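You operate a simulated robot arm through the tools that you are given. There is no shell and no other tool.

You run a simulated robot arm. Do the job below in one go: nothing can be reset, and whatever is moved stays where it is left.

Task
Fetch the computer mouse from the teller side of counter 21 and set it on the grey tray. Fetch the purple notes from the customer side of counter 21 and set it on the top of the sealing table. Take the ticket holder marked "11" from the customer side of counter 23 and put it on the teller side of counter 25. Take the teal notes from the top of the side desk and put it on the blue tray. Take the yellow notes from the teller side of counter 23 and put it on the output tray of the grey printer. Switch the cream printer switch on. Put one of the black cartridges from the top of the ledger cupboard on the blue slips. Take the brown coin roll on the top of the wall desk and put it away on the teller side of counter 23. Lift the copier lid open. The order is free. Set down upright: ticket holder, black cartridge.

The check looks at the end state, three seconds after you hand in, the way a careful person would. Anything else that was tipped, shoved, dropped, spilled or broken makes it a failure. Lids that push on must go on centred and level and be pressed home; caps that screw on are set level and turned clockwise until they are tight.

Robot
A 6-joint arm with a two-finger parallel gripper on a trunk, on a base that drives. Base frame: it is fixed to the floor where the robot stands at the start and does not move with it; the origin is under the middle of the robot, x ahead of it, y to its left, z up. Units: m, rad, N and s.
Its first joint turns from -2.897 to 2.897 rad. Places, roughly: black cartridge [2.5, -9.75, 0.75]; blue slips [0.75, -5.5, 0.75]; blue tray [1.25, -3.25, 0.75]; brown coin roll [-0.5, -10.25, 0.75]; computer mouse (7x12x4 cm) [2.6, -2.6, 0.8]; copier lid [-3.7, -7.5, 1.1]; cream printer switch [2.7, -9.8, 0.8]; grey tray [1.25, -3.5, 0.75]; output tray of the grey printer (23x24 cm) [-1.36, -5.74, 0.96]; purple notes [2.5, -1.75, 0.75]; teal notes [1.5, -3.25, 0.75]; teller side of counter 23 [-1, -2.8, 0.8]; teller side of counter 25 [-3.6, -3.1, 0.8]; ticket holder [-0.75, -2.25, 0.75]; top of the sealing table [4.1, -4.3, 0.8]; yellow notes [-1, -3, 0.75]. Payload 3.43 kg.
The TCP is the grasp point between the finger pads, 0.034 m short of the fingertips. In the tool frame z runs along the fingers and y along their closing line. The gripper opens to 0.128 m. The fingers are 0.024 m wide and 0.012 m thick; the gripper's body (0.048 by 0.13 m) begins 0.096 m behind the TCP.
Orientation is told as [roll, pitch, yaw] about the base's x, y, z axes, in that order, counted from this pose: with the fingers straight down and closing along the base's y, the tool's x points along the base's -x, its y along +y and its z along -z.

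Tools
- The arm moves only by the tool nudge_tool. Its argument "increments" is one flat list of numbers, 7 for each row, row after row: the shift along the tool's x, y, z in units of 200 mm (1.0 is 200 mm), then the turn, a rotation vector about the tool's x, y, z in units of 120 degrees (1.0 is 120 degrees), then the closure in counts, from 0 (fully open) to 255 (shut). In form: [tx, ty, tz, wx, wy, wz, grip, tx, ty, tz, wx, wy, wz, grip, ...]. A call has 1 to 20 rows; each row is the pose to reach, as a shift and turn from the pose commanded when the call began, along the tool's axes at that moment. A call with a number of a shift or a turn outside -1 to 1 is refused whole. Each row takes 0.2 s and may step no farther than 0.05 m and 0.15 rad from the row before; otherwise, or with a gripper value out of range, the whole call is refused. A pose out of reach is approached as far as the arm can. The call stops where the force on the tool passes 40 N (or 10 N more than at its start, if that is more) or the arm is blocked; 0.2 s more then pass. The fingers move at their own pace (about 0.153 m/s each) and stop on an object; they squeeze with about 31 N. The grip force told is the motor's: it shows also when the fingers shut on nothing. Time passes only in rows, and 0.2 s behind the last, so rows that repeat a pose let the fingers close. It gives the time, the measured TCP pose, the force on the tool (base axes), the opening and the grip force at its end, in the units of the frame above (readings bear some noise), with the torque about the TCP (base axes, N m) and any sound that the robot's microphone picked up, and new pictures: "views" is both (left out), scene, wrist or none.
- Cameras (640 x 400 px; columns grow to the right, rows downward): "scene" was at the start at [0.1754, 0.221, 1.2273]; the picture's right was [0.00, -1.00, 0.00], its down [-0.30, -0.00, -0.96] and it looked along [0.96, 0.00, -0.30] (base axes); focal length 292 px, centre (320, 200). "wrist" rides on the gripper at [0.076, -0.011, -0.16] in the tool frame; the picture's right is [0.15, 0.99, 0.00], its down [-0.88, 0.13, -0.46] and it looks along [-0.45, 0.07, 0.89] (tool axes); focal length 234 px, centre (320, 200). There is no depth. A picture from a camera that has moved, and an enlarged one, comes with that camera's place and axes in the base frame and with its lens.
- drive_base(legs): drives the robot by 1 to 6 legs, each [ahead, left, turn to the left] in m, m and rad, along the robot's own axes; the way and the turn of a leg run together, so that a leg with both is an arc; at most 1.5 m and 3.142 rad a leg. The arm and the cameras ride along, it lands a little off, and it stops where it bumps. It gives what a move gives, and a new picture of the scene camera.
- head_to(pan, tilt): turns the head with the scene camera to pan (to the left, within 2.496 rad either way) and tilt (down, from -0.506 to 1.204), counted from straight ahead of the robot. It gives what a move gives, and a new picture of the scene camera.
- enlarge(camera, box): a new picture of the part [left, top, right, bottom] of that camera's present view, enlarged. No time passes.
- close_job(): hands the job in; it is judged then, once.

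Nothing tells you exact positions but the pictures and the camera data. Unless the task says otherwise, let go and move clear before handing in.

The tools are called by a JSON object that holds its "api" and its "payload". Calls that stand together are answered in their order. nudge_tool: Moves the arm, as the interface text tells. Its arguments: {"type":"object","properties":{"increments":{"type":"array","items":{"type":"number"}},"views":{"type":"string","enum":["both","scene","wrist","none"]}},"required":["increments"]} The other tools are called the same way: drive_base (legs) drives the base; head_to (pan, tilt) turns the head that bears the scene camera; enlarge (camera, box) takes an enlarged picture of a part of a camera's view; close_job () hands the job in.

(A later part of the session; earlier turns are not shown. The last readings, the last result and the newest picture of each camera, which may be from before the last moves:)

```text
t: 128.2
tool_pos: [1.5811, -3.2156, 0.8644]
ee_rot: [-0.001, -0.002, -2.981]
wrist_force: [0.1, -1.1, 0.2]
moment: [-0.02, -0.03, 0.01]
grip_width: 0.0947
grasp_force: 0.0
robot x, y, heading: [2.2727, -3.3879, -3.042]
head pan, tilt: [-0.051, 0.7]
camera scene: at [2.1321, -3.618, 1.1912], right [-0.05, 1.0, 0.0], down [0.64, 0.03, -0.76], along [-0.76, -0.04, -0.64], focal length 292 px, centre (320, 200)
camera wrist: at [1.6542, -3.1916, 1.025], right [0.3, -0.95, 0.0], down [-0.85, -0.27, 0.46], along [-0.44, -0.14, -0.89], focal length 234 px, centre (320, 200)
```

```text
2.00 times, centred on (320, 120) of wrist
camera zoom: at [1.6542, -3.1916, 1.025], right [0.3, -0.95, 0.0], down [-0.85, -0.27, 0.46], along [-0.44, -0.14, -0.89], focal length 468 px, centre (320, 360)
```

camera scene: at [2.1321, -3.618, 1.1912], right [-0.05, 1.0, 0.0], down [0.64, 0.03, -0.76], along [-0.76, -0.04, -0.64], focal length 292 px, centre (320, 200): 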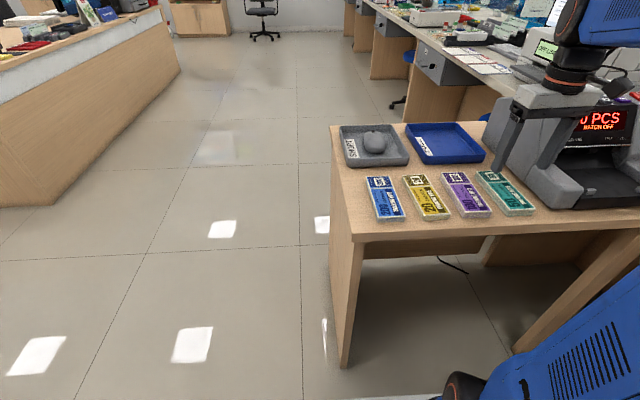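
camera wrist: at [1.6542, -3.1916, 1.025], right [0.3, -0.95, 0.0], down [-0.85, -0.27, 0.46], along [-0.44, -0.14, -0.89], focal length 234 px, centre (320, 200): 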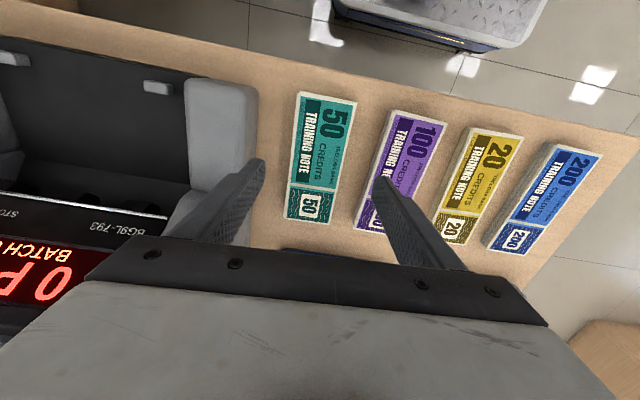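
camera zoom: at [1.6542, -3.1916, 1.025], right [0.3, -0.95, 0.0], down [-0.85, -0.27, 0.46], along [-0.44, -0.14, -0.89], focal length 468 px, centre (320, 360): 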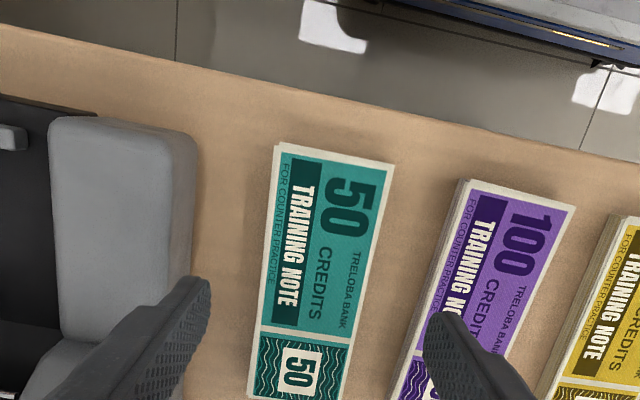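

{"api": "nudge_tool", "payload": {"increments": [0, 0, 0.1, 0, 0, 0, 92, 0, 0, 0.25, 0, 0, 0, 92, 0, 0, 0.35, 0, 0, 0, 92, 0, 0, 0.4, 0, 0, 0, 92, 0, 0, 0.42, 0, 0, 0, 92]}}

{"api": "enlarge", "payload": {"camera": "scene", "box": [430, 100, 630, 230]}}

```text
t: 129.4
tool_pos: [1.5812, -3.2157, 0.7837]
ee_rot: [-0.002, -0.005, -2.981]
wrist_force: [-0.7, 0.1, 18.3]
moment: [-0.76, -0.33, -0.04]
grip_width: 0.0815
grasp_force: 0.0
robot x, y, heading: [2.2737, -3.3926, -3.04]
head pan, tilt: [-0.051, 0.7]
camera scene: at [2.1325, -3.6181, 1.1913], right [-0.05, 1.0, 0.0], down [0.64, 0.03, -0.77], along [-0.76, -0.04, -0.64], focal length 292 px, centre (320, 200)
camera wrist: at [1.6543, -3.1913, 0.9436], right [0.3, -0.95, 0.0], down [-0.85, -0.27, 0.46], along [-0.44, -0.14, -0.89], focal length 234 px, centre (320, 200)
```

scene: 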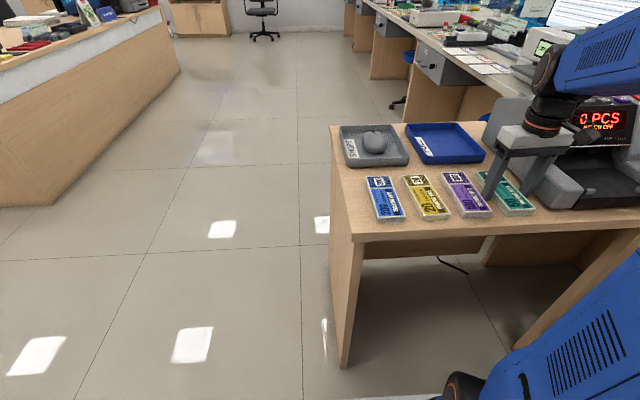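
wrist: 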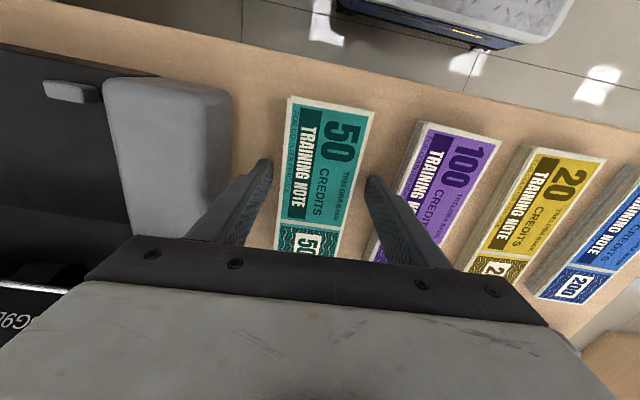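

```text
3.08 times, centred on (530, 165) of scene
camera zoom: at [2.1325, -3.6181, 1.1913], right [-0.05, 1.0, 0.0], down [0.64, 0.03, -0.77], along [-0.76, -0.04, -0.64], focal length 897 px, centre (-326, 308)
```

zoom: 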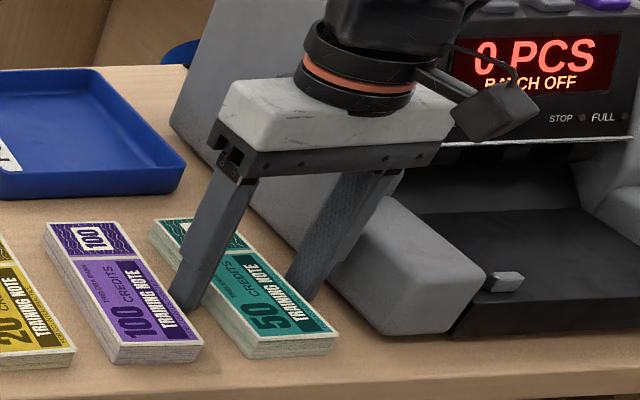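

{"api": "enlarge", "payload": {"camera": "wrist", "box": [220, 80, 460, 270]}}

```text
2.11 times, centred on (340, 175) of wrist
camera zoom: at [1.6543, -3.1913, 0.9436], right [0.3, -0.95, 0.0], down [-0.85, -0.27, 0.46], along [-0.44, -0.14, -0.89], focal length 493 px, centre (278, 253)
```

zoom: 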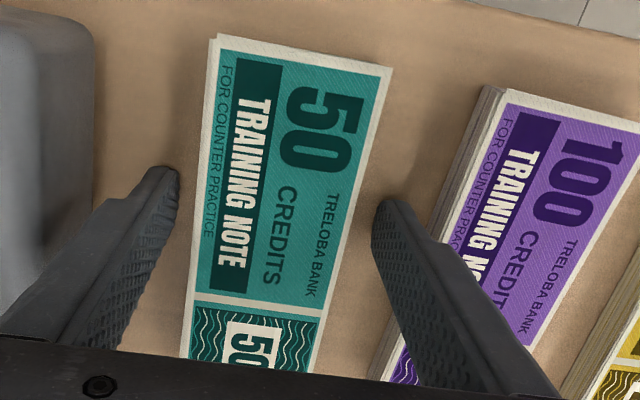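

The fingertips touch the desk (≈0.749). I'll rise 2–3 mm and close on the teal bundle.

{"api": "nudge_tool", "payload": {"increments": [0, 0, -0.02, 0, 0, 0, 92, 0, 0, -0.013, 0, 0, 0, 150, 0, 0, -0.013, 0, 0, 0, 255, 0, 0, -0.013, 0, 0, 0, 255, 0, 0, -0.013, 0, 0, 0, 255]}}

{"api": "enlarge", "payload": {"camera": "wrist", "box": [220, 80, 460, 270]}}

```text
t: 130.6
tool_pos: [1.5806, -3.2135, 0.7855]
ee_rot: [-0.002, -0.005, -2.981]
wrist_force: [-0.8, -5.3, 19.8]
moment: [-0.33, -0.05, -0.36]
grip_width: 0.0593
grasp_force: 30.9
robot x, y, heading: [2.2742, -3.3898, -3.041]
head pan, tilt: [-0.051, 0.7]
camera scene: at [2.1325, -3.6183, 1.1912], right [-0.05, 1.0, 0.0], down [0.64, 0.03, -0.77], along [-0.76, -0.04, -0.64], focal length 292 px, centre (320, 200)
camera wrist: at [1.6541, -3.1915, 0.9453], right [0.3, -0.95, 0.0], down [-0.85, -0.27, 0.46], along [-0.44, -0.14, -0.89], focal length 234 px, centre (320, 200)
```

scene: 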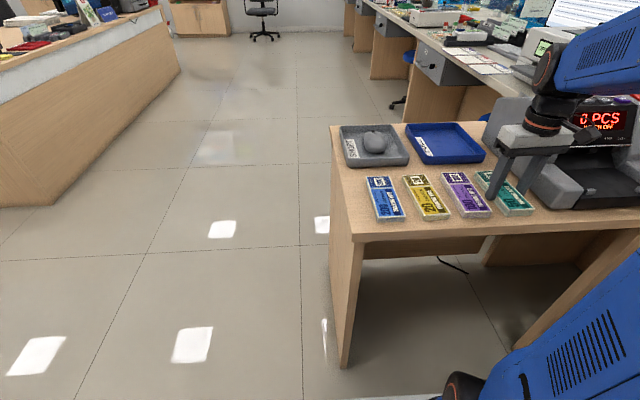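
wrist: 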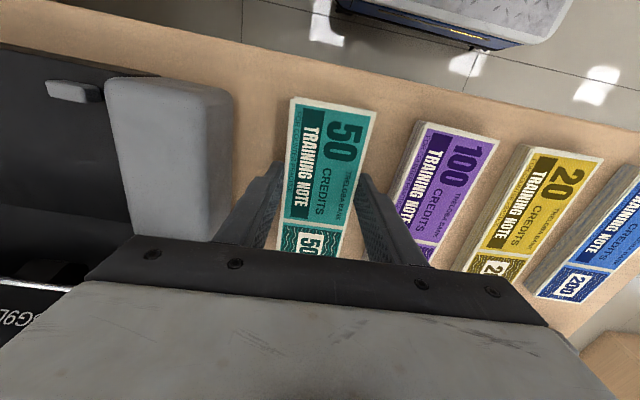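

```text
2.11 times, centred on (340, 175) of wrist
camera zoom: at [1.6541, -3.1915, 0.9453], right [0.3, -0.95, 0.0], down [-0.85, -0.27, 0.46], along [-0.44, -0.14, -0.89], focal length 493 px, centre (278, 253)
```

zoom: 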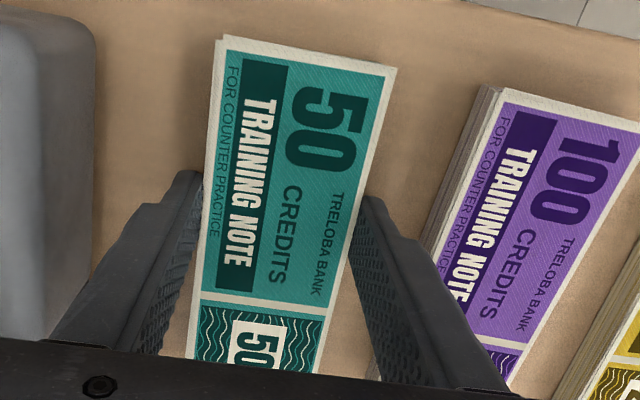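

The teal notes are gripped (59 mm). I'll lift and carry them over to the blue tray centred at about (1.34, -3.30).

{"api": "nudge_tool", "payload": {"increments": [0, 0, -0.1, 0, 0, 0, 255, 0, 0, -0.3, 0, 0, 0, 255, 0, 0, -0.5, 0, 0, 0, 255, 0, 0.13, -0.6, 0, 0, 0, 255, -0.1, 0.26, -0.6, 0, 0, 0, 255, -0.3, 0.26, -0.6, 0, 0, 0, 255, -0.5, 0.26, -0.6, 0, 0, 0, 255], "views": "none"}}

{"api": "nudge_tool", "payload": {"increments": [-0.2, 0, 0, 0, 0, 0, 255, -0.4, 0, 0, 0, 0, 0, 255, -0.6, 0, 0, 0, 0, 0, 255, -0.695, 0, 0.1, 0, 0, 0, 255, -0.695, 0, 0.25, 0, 0, 0, 255]}}

{"api": "enlarge", "payload": {"camera": "wrist", "box": [160, 40, 480, 270]}}

```text
t: 132.2
tool_pos: [1.4905, -3.28, 0.9054]
ee_rot: [-0.001, -0.004, -2.982]
wrist_force: [0.8, 0.7, -0.5]
moment: [0.04, 0.02, 0.0]
grip_width: 0.0594
grasp_force: 31.2
robot x, y, heading: [2.2732, -3.3827, -3.041]
head pan, tilt: [-0.051, 0.7]
```

```text
t: 133.4
tool_pos: [1.3532, -3.3043, 0.8555]
ee_rot: [-0.002, -0.003, -2.981]
wrist_force: [0.2, -0.4, -1.0]
moment: [-0.02, 0.01, 0.01]
grip_width: 0.0593
grasp_force: 30.8
robot x, y, heading: [2.2722, -3.3847, -3.043]
head pan, tilt: [-0.051, 0.7]
camera scene: at [2.1322, -3.618, 1.1912], right [-0.05, 1.0, 0.0], down [0.64, 0.03, -0.76], along [-0.76, -0.04, -0.64], focal length 292 px, centre (320, 200)
camera wrist: at [1.4249, -3.2809, 1.0156], right [0.3, -0.95, 0.0], down [-0.85, -0.27, 0.46], along [-0.44, -0.14, -0.89], focal length 234 px, centre (320, 200)
```

scene: 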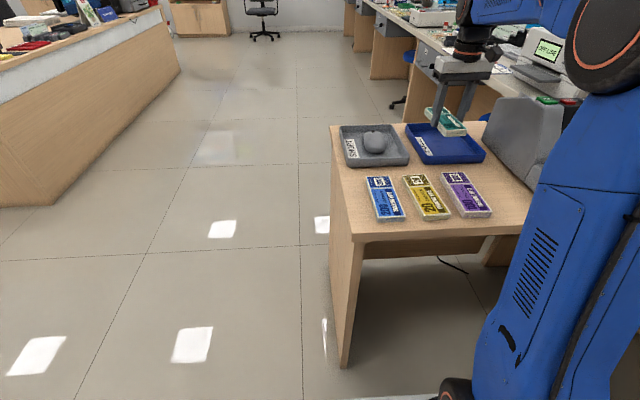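
wrist: 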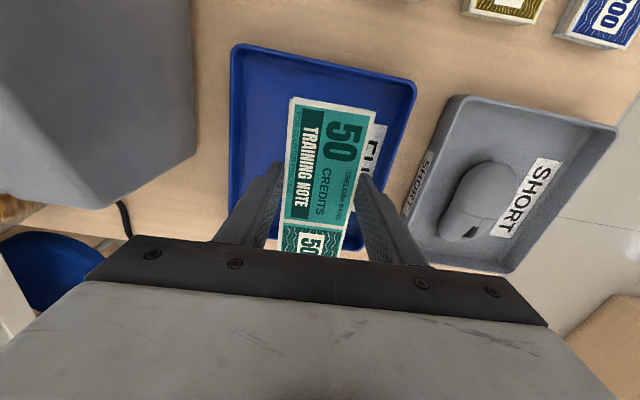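

```text
1.74 times, centred on (320, 155) of wrist
camera zoom: at [1.4249, -3.2809, 1.0156], right [0.3, -0.95, 0.0], down [-0.85, -0.27, 0.46], along [-0.44, -0.14, -0.89], focal length 407 px, centre (320, 278)
```

zoom: 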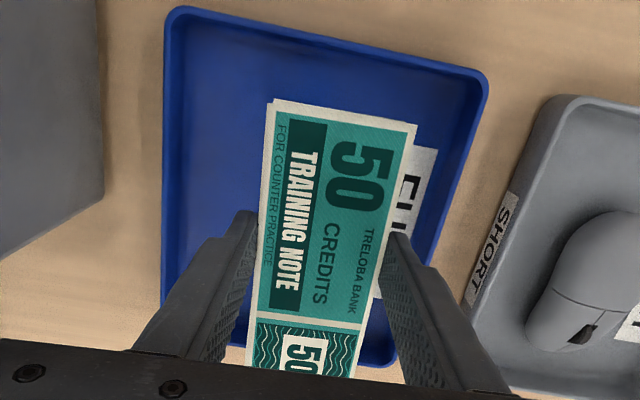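

{"api": "nudge_tool", "payload": {"increments": [0, 0, 0.15, 0, 0, 0, 255, 0, 0, 0.28, 0, 0, 0, 255, 0, 0, 0.3, 0, 0, 0, 255, 0, 0, 0.315, 0, 0, 0, 255], "views": "none"}}

{"api": "enlarge", "payload": {"camera": "scene", "box": [380, 80, 540, 180]}}

```text
t: 134.4
tool_pos: [1.3524, -3.303, 0.7915]
ee_rot: [-0.002, -0.004, -2.98]
wrist_force: [-1.2, -0.4, -1.4]
moment: [0.0, -0.03, 0.01]
grip_width: 0.0594
grasp_force: 30.6
robot x, y, heading: [2.2702, -3.3872, -3.039]
head pan, tilt: [-0.051, 0.7]
```

```text
4.00 times, centred on (460, 130) of scene
camera zoom: at [2.132, -3.618, 1.1912], right [-0.05, 1.0, 0.0], down [0.64, 0.03, -0.76], along [-0.76, -0.04, -0.64], focal length 1166 px, centre (-240, 480)
```

zoom: 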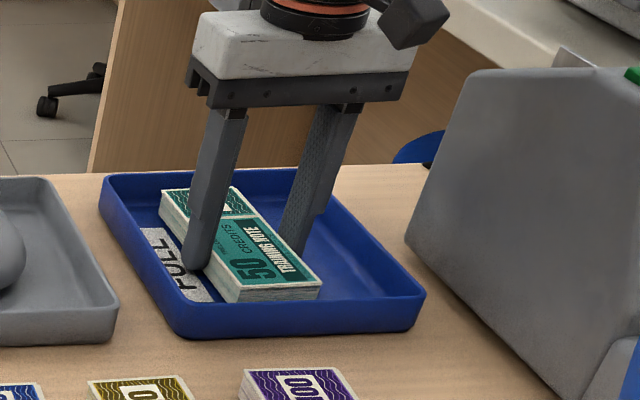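

{"api": "nudge_tool", "payload": {"increments": [0, 0, 0.01, 0, 0, 0, 255, 0, 0, 0.02, 0, 0, 0, 255], "views": "none"}}

```text
t: 135.0
tool_pos: [1.3514, -3.3029, 0.7895]
ee_rot: [-0.002, -0.006, -2.981]
wrist_force: [-4.6, 3.3, 19.2]
moment: [0.04, -0.47, -0.01]
grip_width: 0.0591
grasp_force: 30.6
robot x, y, heading: [2.2736, -3.3894, -3.04]
head pan, tilt: [-0.051, 0.7]
```

Contact with the tray floor. I'll open just enough and lift away.

{"api": "nudge_tool", "payload": {"increments": [0, 0, -0.008, 0, 0, 0, 180, 0, 0, -0.008, 0, 0, 0, 112, 0, 0, -0.008, 0, 0, 0, 110, 0, 0, -0.1, 0, 0, 0, 110, 0, 0, -0.3, 0, 0, 0, 110, 0, 0, -0.5, 0, 0, 0, 110, 0, 0, -0.7, 0, 0, 0, 60, 0, 0, -0.9, 0, 0, 0, 0, 0.2, 0, -1, 0, 0, 0, 0, 0.4, 0, -1, 0, 0, 0, 0]}}

{"api": "enlarge", "payload": {"camera": "scene", "box": [320, 80, 520, 220]}}

```text
t: 137.2
tool_pos: [1.4314, -3.2916, 0.9889]
ee_rot: [0.0, -0.003, -2.981]
wrist_force: [-1.1, -0.6, -0.9]
moment: [-0.03, -0.07, -0.01]
grip_width: 0.128
grasp_force: 0.0
robot x, y, heading: [2.2706, -3.3865, -3.035]
head pan, tilt: [-0.051, 0.7]
camera scene: at [2.1315, -3.618, 1.1912], right [-0.05, 1.0, 0.0], down [0.64, 0.03, -0.76], along [-0.76, -0.04, -0.64], focal length 292 px, centre (320, 200)
camera wrist: at [1.5045, -3.2688, 1.1482], right [0.3, -0.95, 0.0], down [-0.85, -0.27, 0.46], along [-0.44, -0.14, -0.89], focal length 234 px, centre (320, 200)
```

scene: 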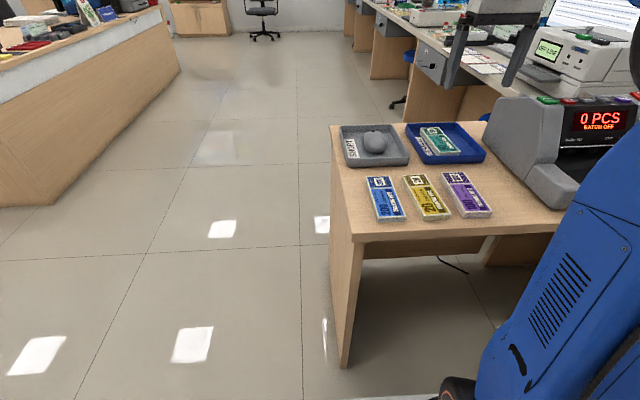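
wrist: 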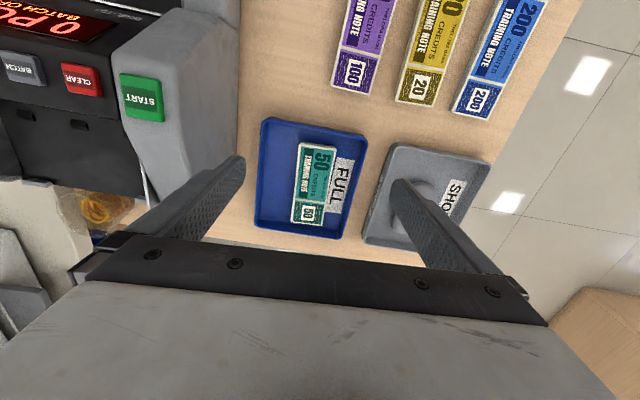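

```text
2.86 times, centred on (420, 150) of scene
camera zoom: at [2.1315, -3.618, 1.1912], right [-0.05, 1.0, 0.0], down [0.64, 0.03, -0.76], along [-0.76, -0.04, -0.64], focal length 833 px, centre (34, 343)
```

zoom: 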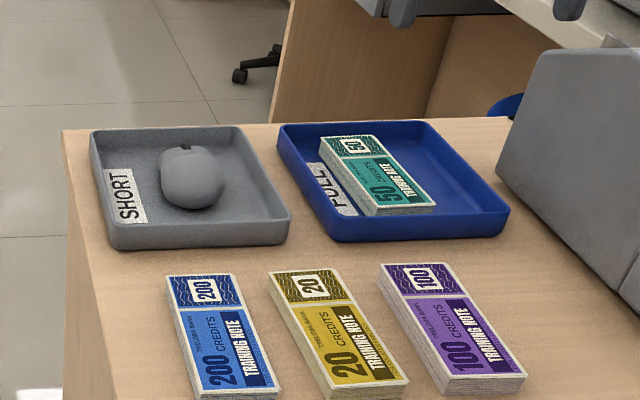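

Teal notes lie in the blue tray. Next I'll head south toward the ledger cupboard and cream printer; first retract the arm and drive back to the open aisle.

{"api": "nudge_tool", "payload": {"increments": [0.2, 0, 0, 0, 0, 0.0, 0, 0.4, 0, 0, 0, 0, 0.0, 0, 0.6, 0, 0, 0, 0, 0.0, 0, 0.8, 0, 0, 0, 0, 0.0, 0, 1.0, 0, 0, 0, 0, 0.0, 0], "views": "none"}}

{"api": "drive_base", "payload": {"legs": [[-0.5, 0.1, 0], [0, 0, 1.55]]}}

{"api": "head_to", "payload": {"pan": 0.0, "tilt": 0.25}}

```text
t: 138.4
tool_pos: [1.6274, -3.2593, 0.989]
ee_rot: [0.0, -0.001, -2.982]
wrist_force: [-0.3, -0.3, -0.8]
moment: [-0.02, -0.04, 0.0]
grip_width: 0.1284
grasp_force: 0.1
robot x, y, heading: [2.2724, -3.3872, -3.044]
head pan, tilt: [-0.051, 0.7]
```

```text
t: 145.2
tool_pos: [2.6461, -4.082, 0.9904]
ee_rot: [-0.002, -0.002, -1.427]
wrist_force: [-0.3, -0.2, -0.1]
moment: [0.0, -0.01, 0.0]
grip_width: 0.128
grasp_force: 0.1
robot x, y, heading: [2.7822, -3.4372, -1.484]
head pan, tilt: [-0.051, 0.7]
camera scene: at [3.0141, -3.5841, 1.1912], right [-1.0, -0.03, 0.0], down [-0.02, 0.64, -0.76], along [0.03, -0.76, -0.64], focal length 292 px, centre (320, 200)
```

scene: 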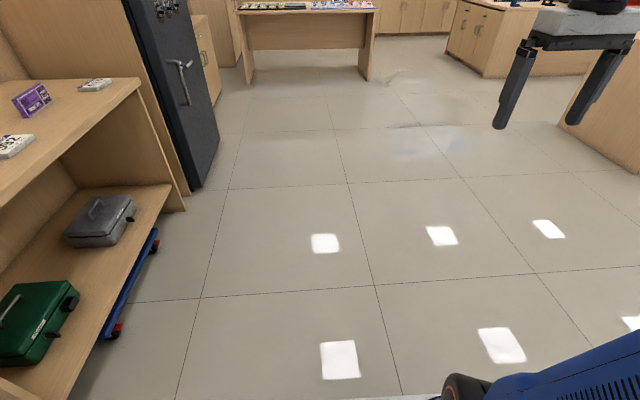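

```text
t: 146.1
tool_pos: [2.6459, -4.081, 0.9893]
ee_rot: [-0.002, 0.0, -1.426]
wrist_force: [-0.3, 0.7, -0.3]
moment: [0.0, -0.03, -0.02]
grip_width: 0.1279
grasp_force: 0.0
robot x, y, heading: [2.7793, -3.4359, -1.488]
head pan, tilt: [0.0, 0.25]
camera scene: at [3.0191, -3.5923, 1.232], right [-1.0, -0.08, 0.0], down [-0.02, 0.25, -0.97], along [0.08, -0.97, -0.25], focal length 292 px, centre (320, 200)
```

scene: 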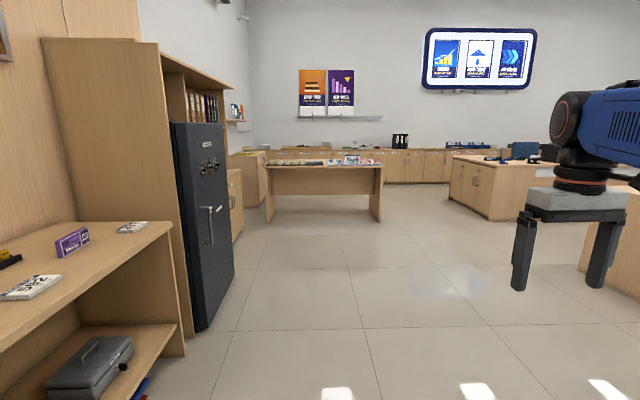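

{"api": "enlarge", "payload": {"camera": "scene", "box": [220, 90, 420, 230]}}

{"api": "enlarge", "payload": {"camera": "scene", "box": [380, 110, 580, 230]}}

```text
2.86 times, centred on (320, 160) of scene
camera zoom: at [3.0191, -3.5923, 1.232], right [-1.0, -0.08, 0.0], down [-0.02, 0.25, -0.97], along [0.08, -0.97, -0.25], focal length 833 px, centre (320, 314)
```

zoom: 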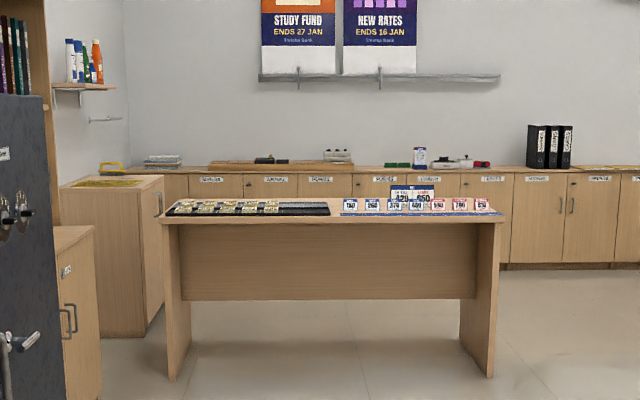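

```text
3.20 times, centred on (480, 170) of scene
camera zoom: at [3.0191, -3.5923, 1.232], right [-1.0, -0.08, 0.0], down [-0.02, 0.25, -0.97], along [0.08, -0.97, -0.25], focal length 933 px, centre (-192, 296)
```

zoom: 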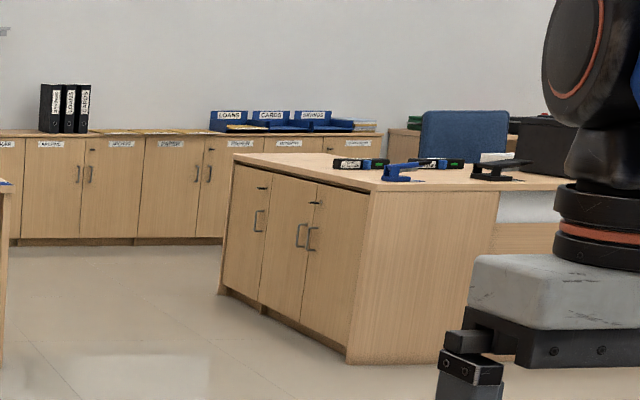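

The ledger cupboard is along the back wall past a sorting table (x 2.4–3.9, y≈-7.2) and an island (x<1.2). I'll drive through the gap between them.

{"api": "drive_base", "payload": {"legs": [[1.3, -0.5, 0], [1.3, -0.5, 0], [0.4, -0.15, 0], [1.3, -0.1, 0]]}}

{"api": "head_to", "payload": {"pan": 0.15, "tilt": 0.3}}

{"api": "enlarge", "payload": {"camera": "scene", "box": [160, 80, 480, 280]}}

```text
t: 167.7
tool_pos: [1.7013, -8.3989, 0.988]
ee_rot: [-0.001, -0.003, -1.45]
wrist_force: [-0.4, 0.3, 0.2]
moment: [-0.01, 0.01, -0.03]
grip_width: 0.1282
grasp_force: 0.0
robot x, y, heading: [1.8559, -7.7569, -1.51]
head pan, tilt: [0.0, 0.25]
camera scene: at [2.0864, -7.917, 1.2321], right [-1.0, -0.06, 0.0], down [-0.02, 0.25, -0.97], along [0.06, -0.97, -0.25], focal length 292 px, centre (320, 200)
```

scene: 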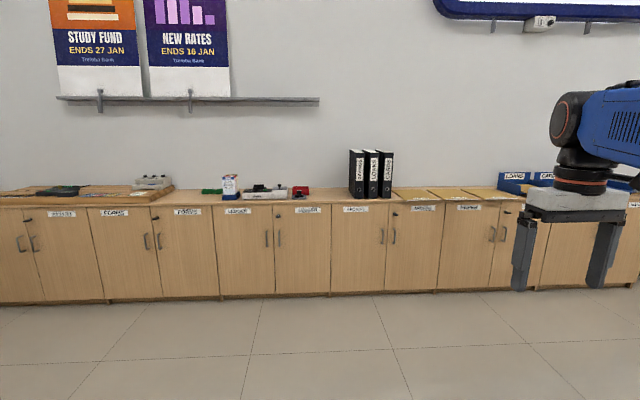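

```text
t: 168.4
tool_pos: [1.7023, -8.3973, 0.99]
ee_rot: [-0.002, -0.002, -1.449]
wrist_force: [0.1, 0.7, -0.5]
moment: [-0.01, 0.03, -0.02]
grip_width: 0.1284
grasp_force: 0.0
robot x, y, heading: [1.8547, -7.7594, -1.514]
head pan, tilt: [0.15, 0.3]
camera scene: at [2.1002, -7.9151, 1.2274], right [-0.98, -0.21, 0.0], down [-0.06, 0.29, -0.96], along [0.2, -0.93, -0.3], focal length 292 px, centre (320, 200)
```

scene: 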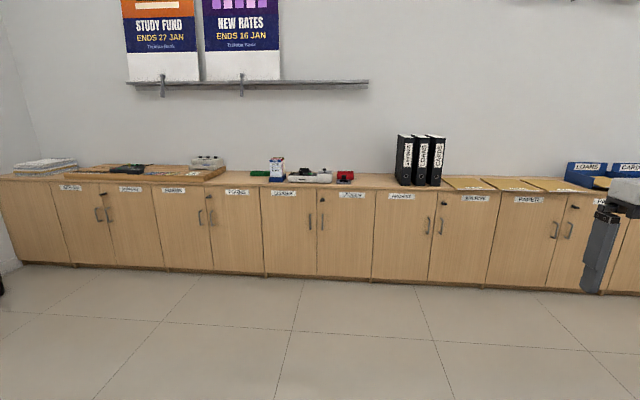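

```text
2.00 times, centred on (320, 180) of scene
camera zoom: at [2.1002, -7.9151, 1.2274], right [-0.98, -0.21, 0.0], down [-0.06, 0.29, -0.96], along [0.2, -0.93, -0.3], focal length 583 px, centre (320, 240)
```

zoom: 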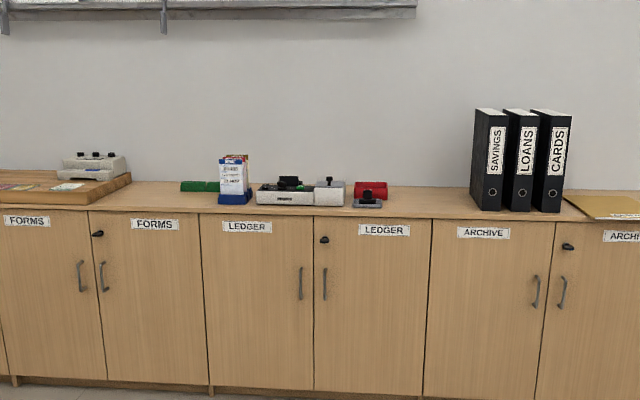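

The "LEDGER" cupboard carries a small cream device with a green and a red box. I'll drive in front of it.

{"api": "drive_base", "payload": {"legs": [[1.0, 0, 0], [0.42, 0.565, 0.04]]}}

{"api": "head_to", "payload": {"pan": 0.0, "tilt": 0.55}}

{"api": "enlarge", "payload": {"camera": "scene", "box": [180, 80, 500, 280]}}

```text
t: 177.0
tool_pos: [2.3811, -9.773, 0.9893]
ee_rot: [-0.002, -0.003, -1.414]
wrist_force: [0.4, 0.4, -0.4]
moment: [0.02, -0.01, 0.02]
grip_width: 0.1281
grasp_force: 0.2
robot x, y, heading: [2.5149, -9.1351, -1.474]
head pan, tilt: [0.15, 0.3]
camera scene: at [2.7635, -9.278, 1.2273], right [-0.97, -0.24, 0.0], down [-0.07, 0.29, -0.96], along [0.23, -0.93, -0.3], focal length 292 px, centre (320, 200)
```

scene: 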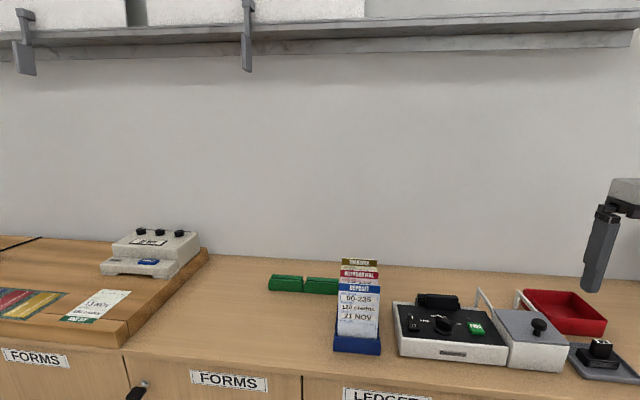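

```text
t: 177.8
tool_pos: [2.3807, -9.7733, 0.9884]
ee_rot: [-0.002, -0.002, -1.416]
wrist_force: [0.4, -0.1, 0.1]
moment: [0.02, -0.02, 0.02]
grip_width: 0.1281
grasp_force: 0.0
robot x, y, heading: [2.5124, -9.1292, -1.479]
head pan, tilt: [0.0, 0.55]
camera scene: at [2.7494, -9.2768, 1.2044], right [-1.0, -0.09, 0.0], down [-0.05, 0.52, -0.85], along [0.08, -0.85, -0.52], focal length 292 px, centre (320, 200)
```

scene: 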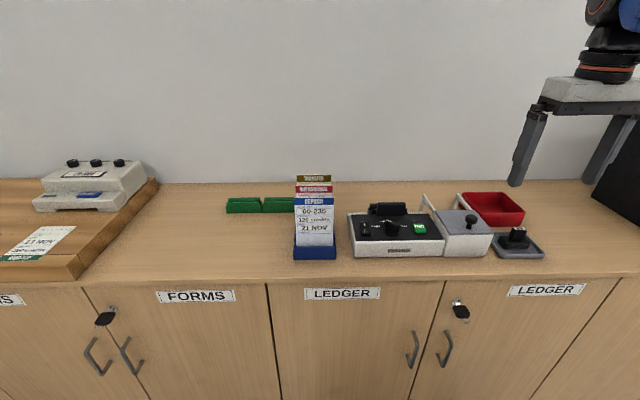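

```text
2.00 times, centred on (340, 180) of scene
camera zoom: at [2.7494, -9.2768, 1.2044], right [-1.0, -0.09, 0.0], down [-0.05, 0.52, -0.85], along [0.08, -0.85, -0.52], focal length 583 px, centre (280, 240)
```

zoom: 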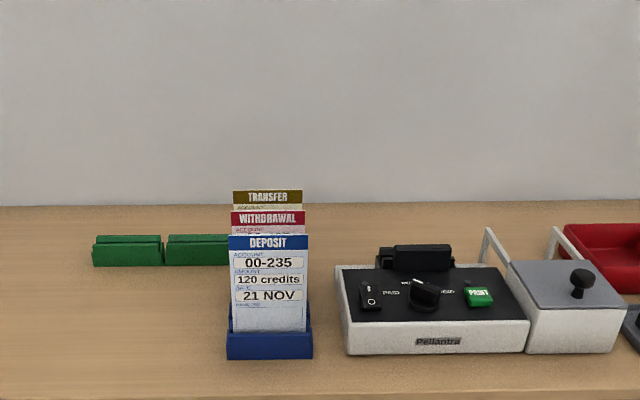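

{"api": "head_to", "payload": {"pan": -0.5, "tilt": 0.55}}

{"api": "enlarge", "payload": {"camera": "scene", "box": [100, 120, 420, 320]}}

```text
t: 178.7
tool_pos: [2.3816, -9.7743, 0.99]
ee_rot: [-0.002, -0.001, -1.414]
wrist_force: [0.4, -0.3, -1.1]
moment: [-0.02, 0.01, 0.0]
grip_width: 0.1278
grasp_force: 0.1
robot x, y, heading: [2.5142, -9.1291, -1.471]
head pan, tilt: [-0.499, 0.55]
camera scene: at [2.7056, -9.27, 1.2044], right [-0.92, 0.39, 0.0], down [0.21, 0.48, -0.85], along [-0.34, -0.78, -0.52], focal length 292 px, centre (320, 200)
```

scene: 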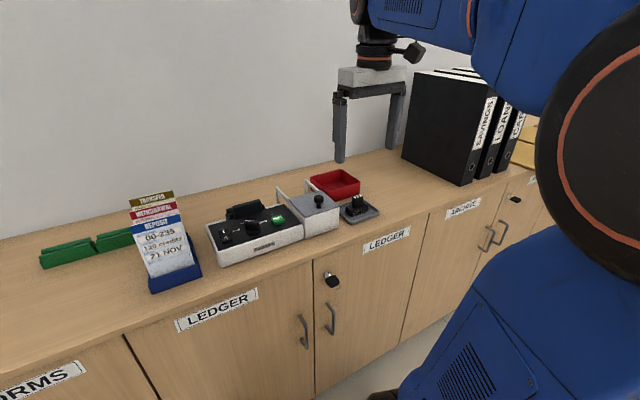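

```text
2.00 times, centred on (260, 220) of scene
camera zoom: at [2.7056, -9.27, 1.2044], right [-0.92, 0.39, 0.0], down [0.21, 0.48, -0.85], along [-0.34, -0.78, -0.52], focal length 583 px, centre (440, 160)
```

zoom: 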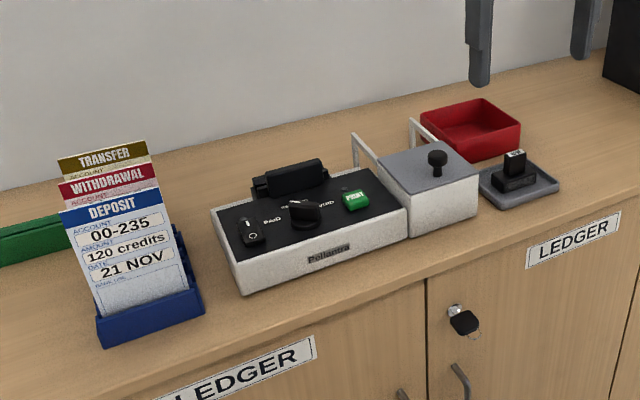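

{"api": "enlarge", "payload": {"camera": "scene", "box": [300, 160, 400, 240]}}

{"api": "enlarge", "payload": {"camera": "scene", "box": [195, 180, 315, 280]}}

```text
5.00 times, centred on (350, 200) of scene
camera zoom: at [2.7056, -9.27, 1.2044], right [-0.92, 0.39, 0.0], down [0.21, 0.48, -0.85], along [-0.34, -0.78, -0.52], focal length 1458 px, centre (170, 200)
```

zoom: 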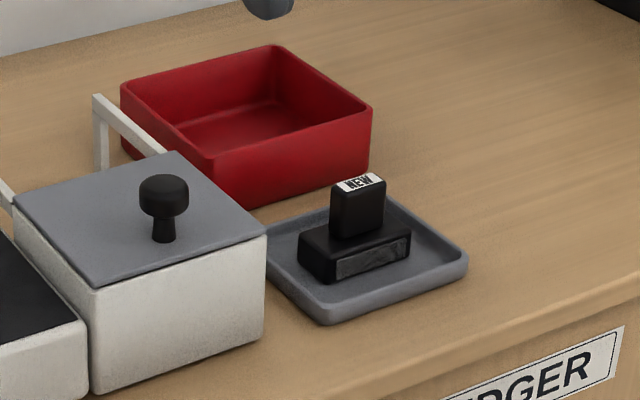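

```text
4.00 times, centred on (255, 230) of scene
camera zoom: at [2.7056, -9.27, 1.2044], right [-0.92, 0.39, 0.0], down [0.21, 0.48, -0.85], along [-0.34, -0.78, -0.52], focal length 1166 px, centre (580, 80)
```

zoom: 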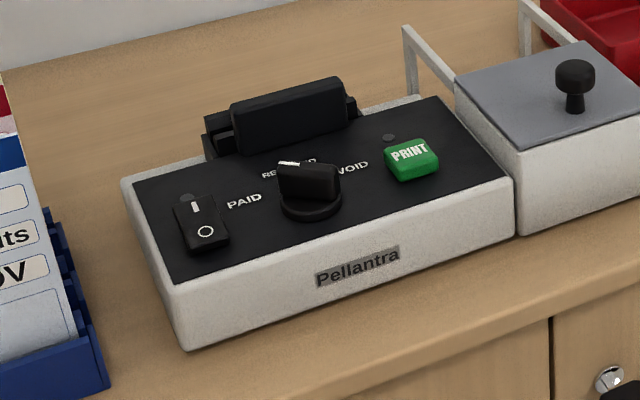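

The cream printer "Pellantra" has a rocker (I at the rear, O near me) around (2.70, -9.81, 0.80); a "NEW" black cartridge stands on a small grey tray near (2.35, -9.86). I'll shift left and flip the switch first.

{"api": "drive_base", "payload": {"legs": [[0, 0.3, 0]]}}

{"api": "nudge_tool", "payload": {"increments": [0, 0, 0.05, 0, 0, 0, 255, 0, 0, 0.1, 0, 0, 0, 255, 0, 0, 0.1, 0, 0, 0, 255, 0, 0, 0.1, 0, 0, 0, 255]}}

{"api": "enlarge", "payload": {"camera": "wrist", "box": [160, 0, 480, 200]}}

```text
t: 180.8
tool_pos: [2.6805, -9.7457, 0.9894]
ee_rot: [-0.003, 0.0, -1.42]
wrist_force: [-0.1, -0.7, 0.1]
moment: [-0.04, 0.02, -0.04]
grip_width: 0.1279
grasp_force: 0.1
robot x, y, heading: [2.8144, -9.0972, -1.478]
head pan, tilt: [-0.499, 0.55]
camera scene: at [3.006, -9.2424, 1.2044], right [-0.92, 0.4, 0.0], down [0.21, 0.48, -0.85], along [-0.34, -0.78, -0.52], focal length 292 px, centre (320, 200)
```

scene: 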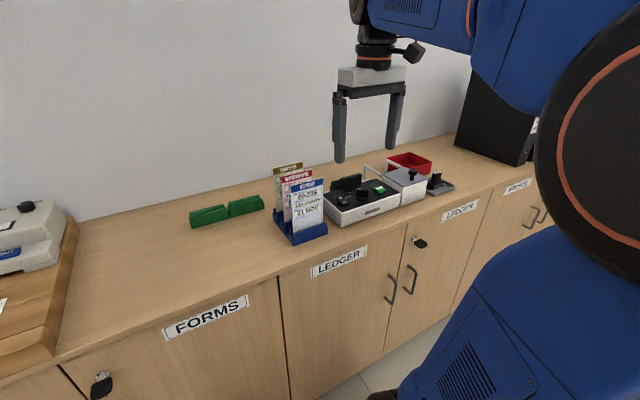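

```text
t: 181.8
tool_pos: [2.6797, -9.7456, 0.9684]
ee_rot: [-0.002, -0.001, -1.421]
wrist_force: [-0.2, -0.6, 0.1]
moment: [0.02, 0.02, 0.03]
grip_width: 0.0
grasp_force: 30.5
robot x, y, heading: [2.811, -9.099, -1.478]
head pan, tilt: [-0.499, 0.55]
camera scene: at [3.006, -9.2424, 1.2044], right [-0.92, 0.4, 0.0], down [0.21, 0.48, -0.85], along [-0.34, -0.78, -0.52], focal length 292 px, centre (320, 200)
camera wrist: at [2.6569, -9.6725, 1.1285], right [0.96, 0.29, 0.0], down [0.26, -0.85, 0.46], along [0.13, -0.44, -0.89], focal length 234 px, centre (320, 200)
```

scene: 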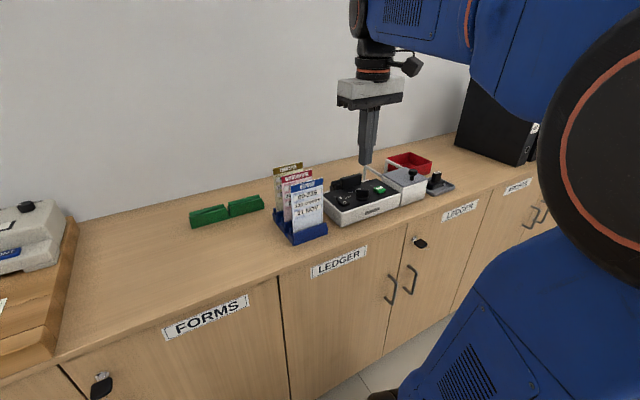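
wrist: 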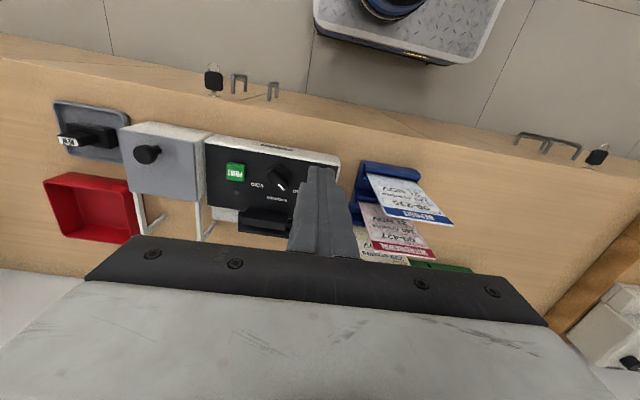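

```text
2.00 times, centred on (320, 100) of wrist
camera zoom: at [2.6569, -9.6725, 1.1285], right [0.96, 0.29, 0.0], down [0.26, -0.85, 0.46], along [0.13, -0.44, -0.89], focal length 468 px, centre (320, 400)
```

zoom: 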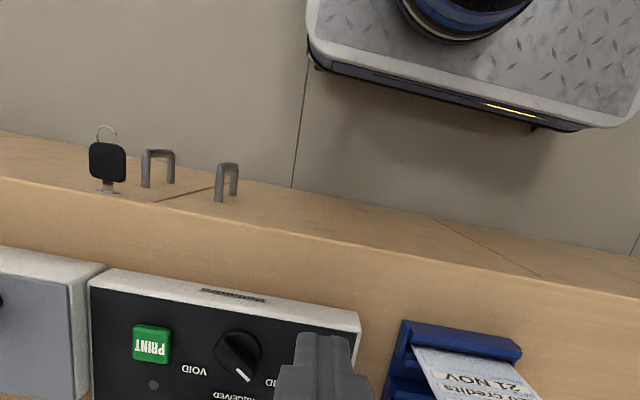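

{"api": "nudge_tool", "payload": {"increments": [0, -0.2, 0, 0, 0, 0, 255, 0, -0.4, 0, 0, 0, 0, 255, 0, -0.45, 0.1, 0, 0, 0, 255], "views": "wrist"}}

{"api": "enlarge", "payload": {"camera": "wrist", "box": [300, 100, 460, 240]}}

```text
t: 182.6
tool_pos: [2.5927, -9.7587, 0.9481]
ee_rot: [-0.002, -0.003, -1.417]
wrist_force: [0.3, 0.5, -0.4]
moment: [-0.02, 0.02, -0.01]
grip_width: 0.0
grasp_force: 31.4
robot x, y, heading: [2.8137, -9.0992, -1.478]
head pan, tilt: [-0.499, 0.55]
camera wrist: at [2.57, -9.6855, 1.1077], right [0.96, 0.3, 0.0], down [0.26, -0.85, 0.46], along [0.13, -0.44, -0.89], focal length 234 px, centre (320, 200)
```

wrist: 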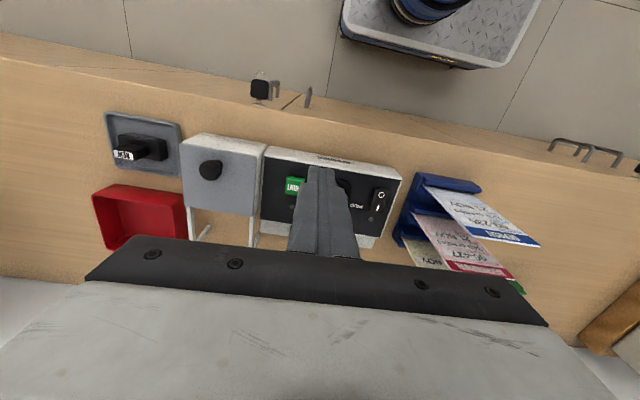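

```text
2.86 times, centred on (380, 170) of wrist
camera zoom: at [2.57, -9.6855, 1.1077], right [0.96, 0.3, 0.0], down [0.26, -0.85, 0.46], along [0.13, -0.44, -0.89], focal length 669 px, centre (149, 286)
```

zoom: 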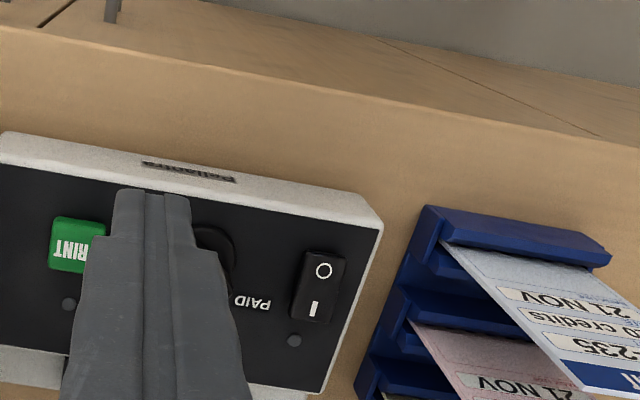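

The rocker spans y≈-9.785…-9.824 at x≈2.695, z≈0.81–0.82, with "I" on the far half. I'll position the closed fingertips over the "I" half and lower stepwise.

{"api": "nudge_tool", "payload": {"increments": [-0.13, 0.16, 0, 0, 0, 0, 255, -0.26, 0.32, 0, 0, 0, 0, 255, -0.388, 0.468, 0, 0, 0, 0, 255, -0.388, 0.468, 0.15, 0, 0, 0, 255, -0.388, 0.468, 0.32, 0, 0, 0, 255]}}

{"api": "enlarge", "payload": {"camera": "wrist", "box": [220, 80, 420, 220]}}

{"api": "enlarge", "payload": {"camera": "scene", "box": [300, 120, 440, 240]}}

```text
t: 183.8
tool_pos: [2.6972, -9.8209, 0.8852]
ee_rot: [-0.001, -0.005, -1.417]
wrist_force: [0.5, -0.2, 0.2]
moment: [-0.02, -0.03, 0.01]
grip_width: 0.0001
grasp_force: 31.2
robot x, y, heading: [2.8117, -9.0994, -1.479]
head pan, tilt: [-0.499, 0.55]
camera scene: at [3.006, -9.2423, 1.2044], right [-0.92, 0.4, 0.0], down [0.21, 0.48, -0.85], along [-0.34, -0.78, -0.52], focal length 292 px, centre (320, 200)
camera wrist: at [2.674, -9.7483, 1.0436], right [0.96, 0.29, 0.0], down [0.26, -0.85, 0.46], along [0.13, -0.44, -0.89], focal length 234 px, centre (320, 200)
```

scene: 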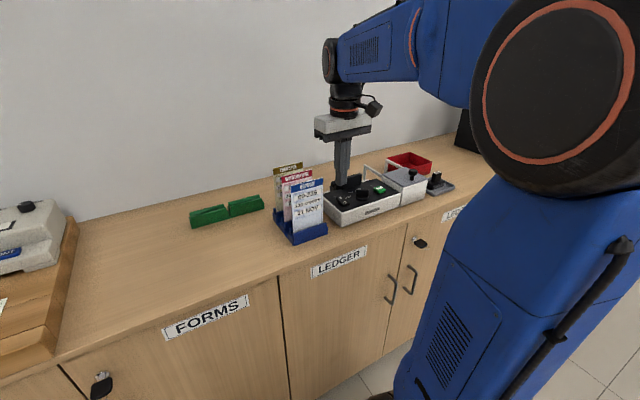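
wrist: 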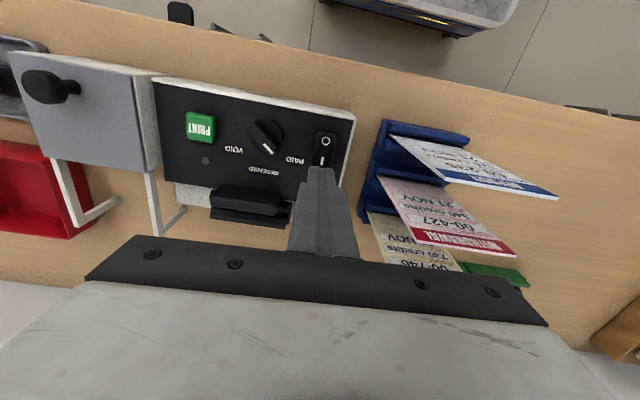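

```text
2.86 times, centred on (320, 150) of wrist
camera zoom: at [2.674, -9.7483, 1.0436], right [0.96, 0.29, 0.0], down [0.26, -0.85, 0.46], along [0.13, -0.44, -0.89], focal length 669 px, centre (320, 343)
```

zoom: 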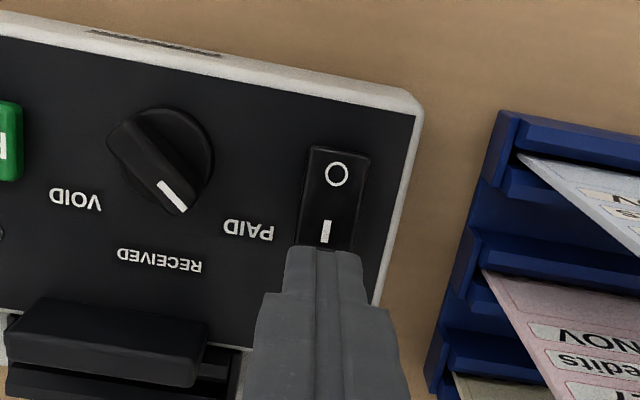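

```text
3.33 times, centred on (370, 180) of scene
camera zoom: at [3.006, -9.2423, 1.2044], right [-0.92, 0.4, 0.0], down [0.21, 0.48, -0.85], along [-0.34, -0.78, -0.52], focal length 972 px, centre (153, 267)
```

zoom: 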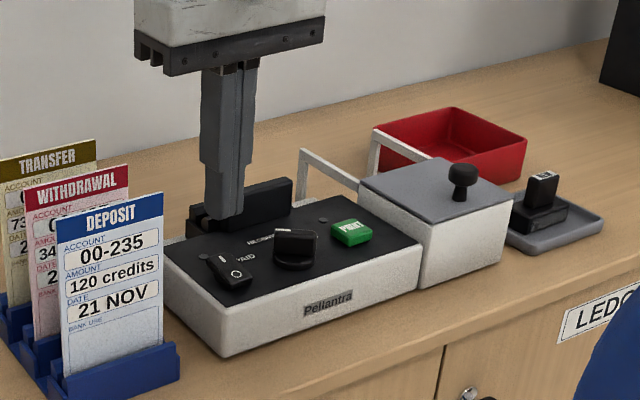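

{"api": "nudge_tool", "payload": {"increments": [0, 0.01, 0.05, 0, 0, 0, 255, 0, 0.01, 0.1, 0, 0, 0, 255, 0, 0.01, 0.13, 0, 0, 0, 255, 0, 0.01, 0.15, 0, 0, 0, 255, 0, 0.01, 0.17, 0, 0, 0, 255, 0, 0.01, 0.19, 0, 0, 0, 255, 0, 0.01, 0.21, 0, 0, 0, 255]}}

{"api": "enlarge", "payload": {"camera": "scene", "box": [300, 120, 440, 240]}}

```text
t: 185.4
tool_pos: [2.6982, -9.8226, 0.846]
ee_rot: [-0.002, -0.009, -1.418]
wrist_force: [3.8, -11.2, 39.5]
moment: [0.08, -0.1, -0.02]
grip_width: 0.0
grasp_force: 30.5
robot x, y, heading: [2.8115, -9.1028, -1.476]
head pan, tilt: [-0.499, 0.55]
camera scene: at [3.0064, -9.2417, 1.2044], right [-0.92, 0.4, 0.0], down [0.21, 0.48, -0.85], along [-0.34, -0.78, -0.52], focal length 292 px, centre (320, 200)
camera wrist: at [2.6749, -9.7478, 1.0048], right [0.96, 0.3, 0.0], down [0.26, -0.85, 0.46], along [0.13, -0.44, -0.89], focal length 234 px, centre (320, 200)
```

scene: 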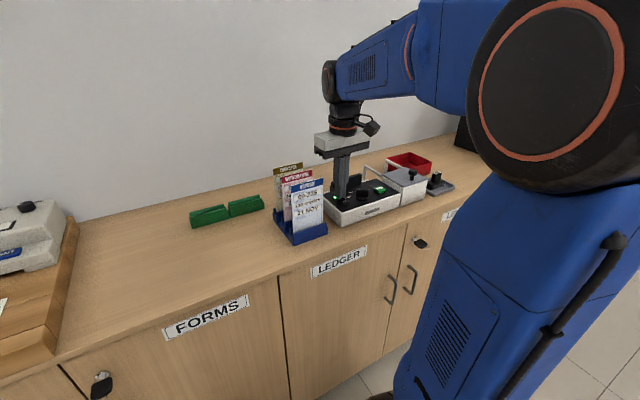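
wrist: 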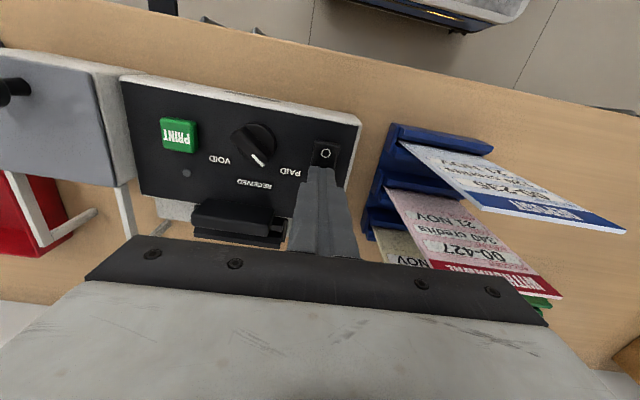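

```text
3.33 times, centred on (370, 180) of scene
camera zoom: at [3.0064, -9.2417, 1.2044], right [-0.92, 0.4, 0.0], down [0.21, 0.48, -0.85], along [-0.34, -0.78, -0.52], focal length 972 px, centre (153, 267)
```

zoom: 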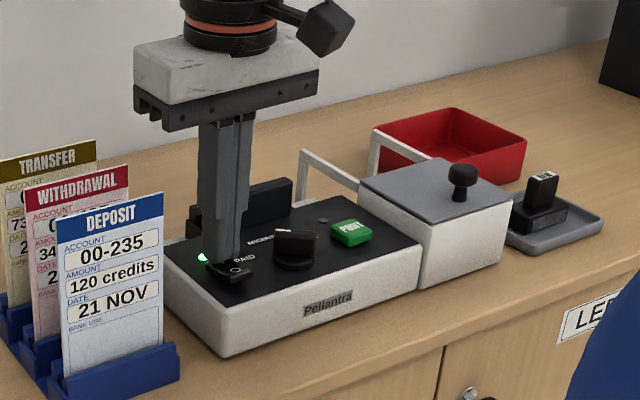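

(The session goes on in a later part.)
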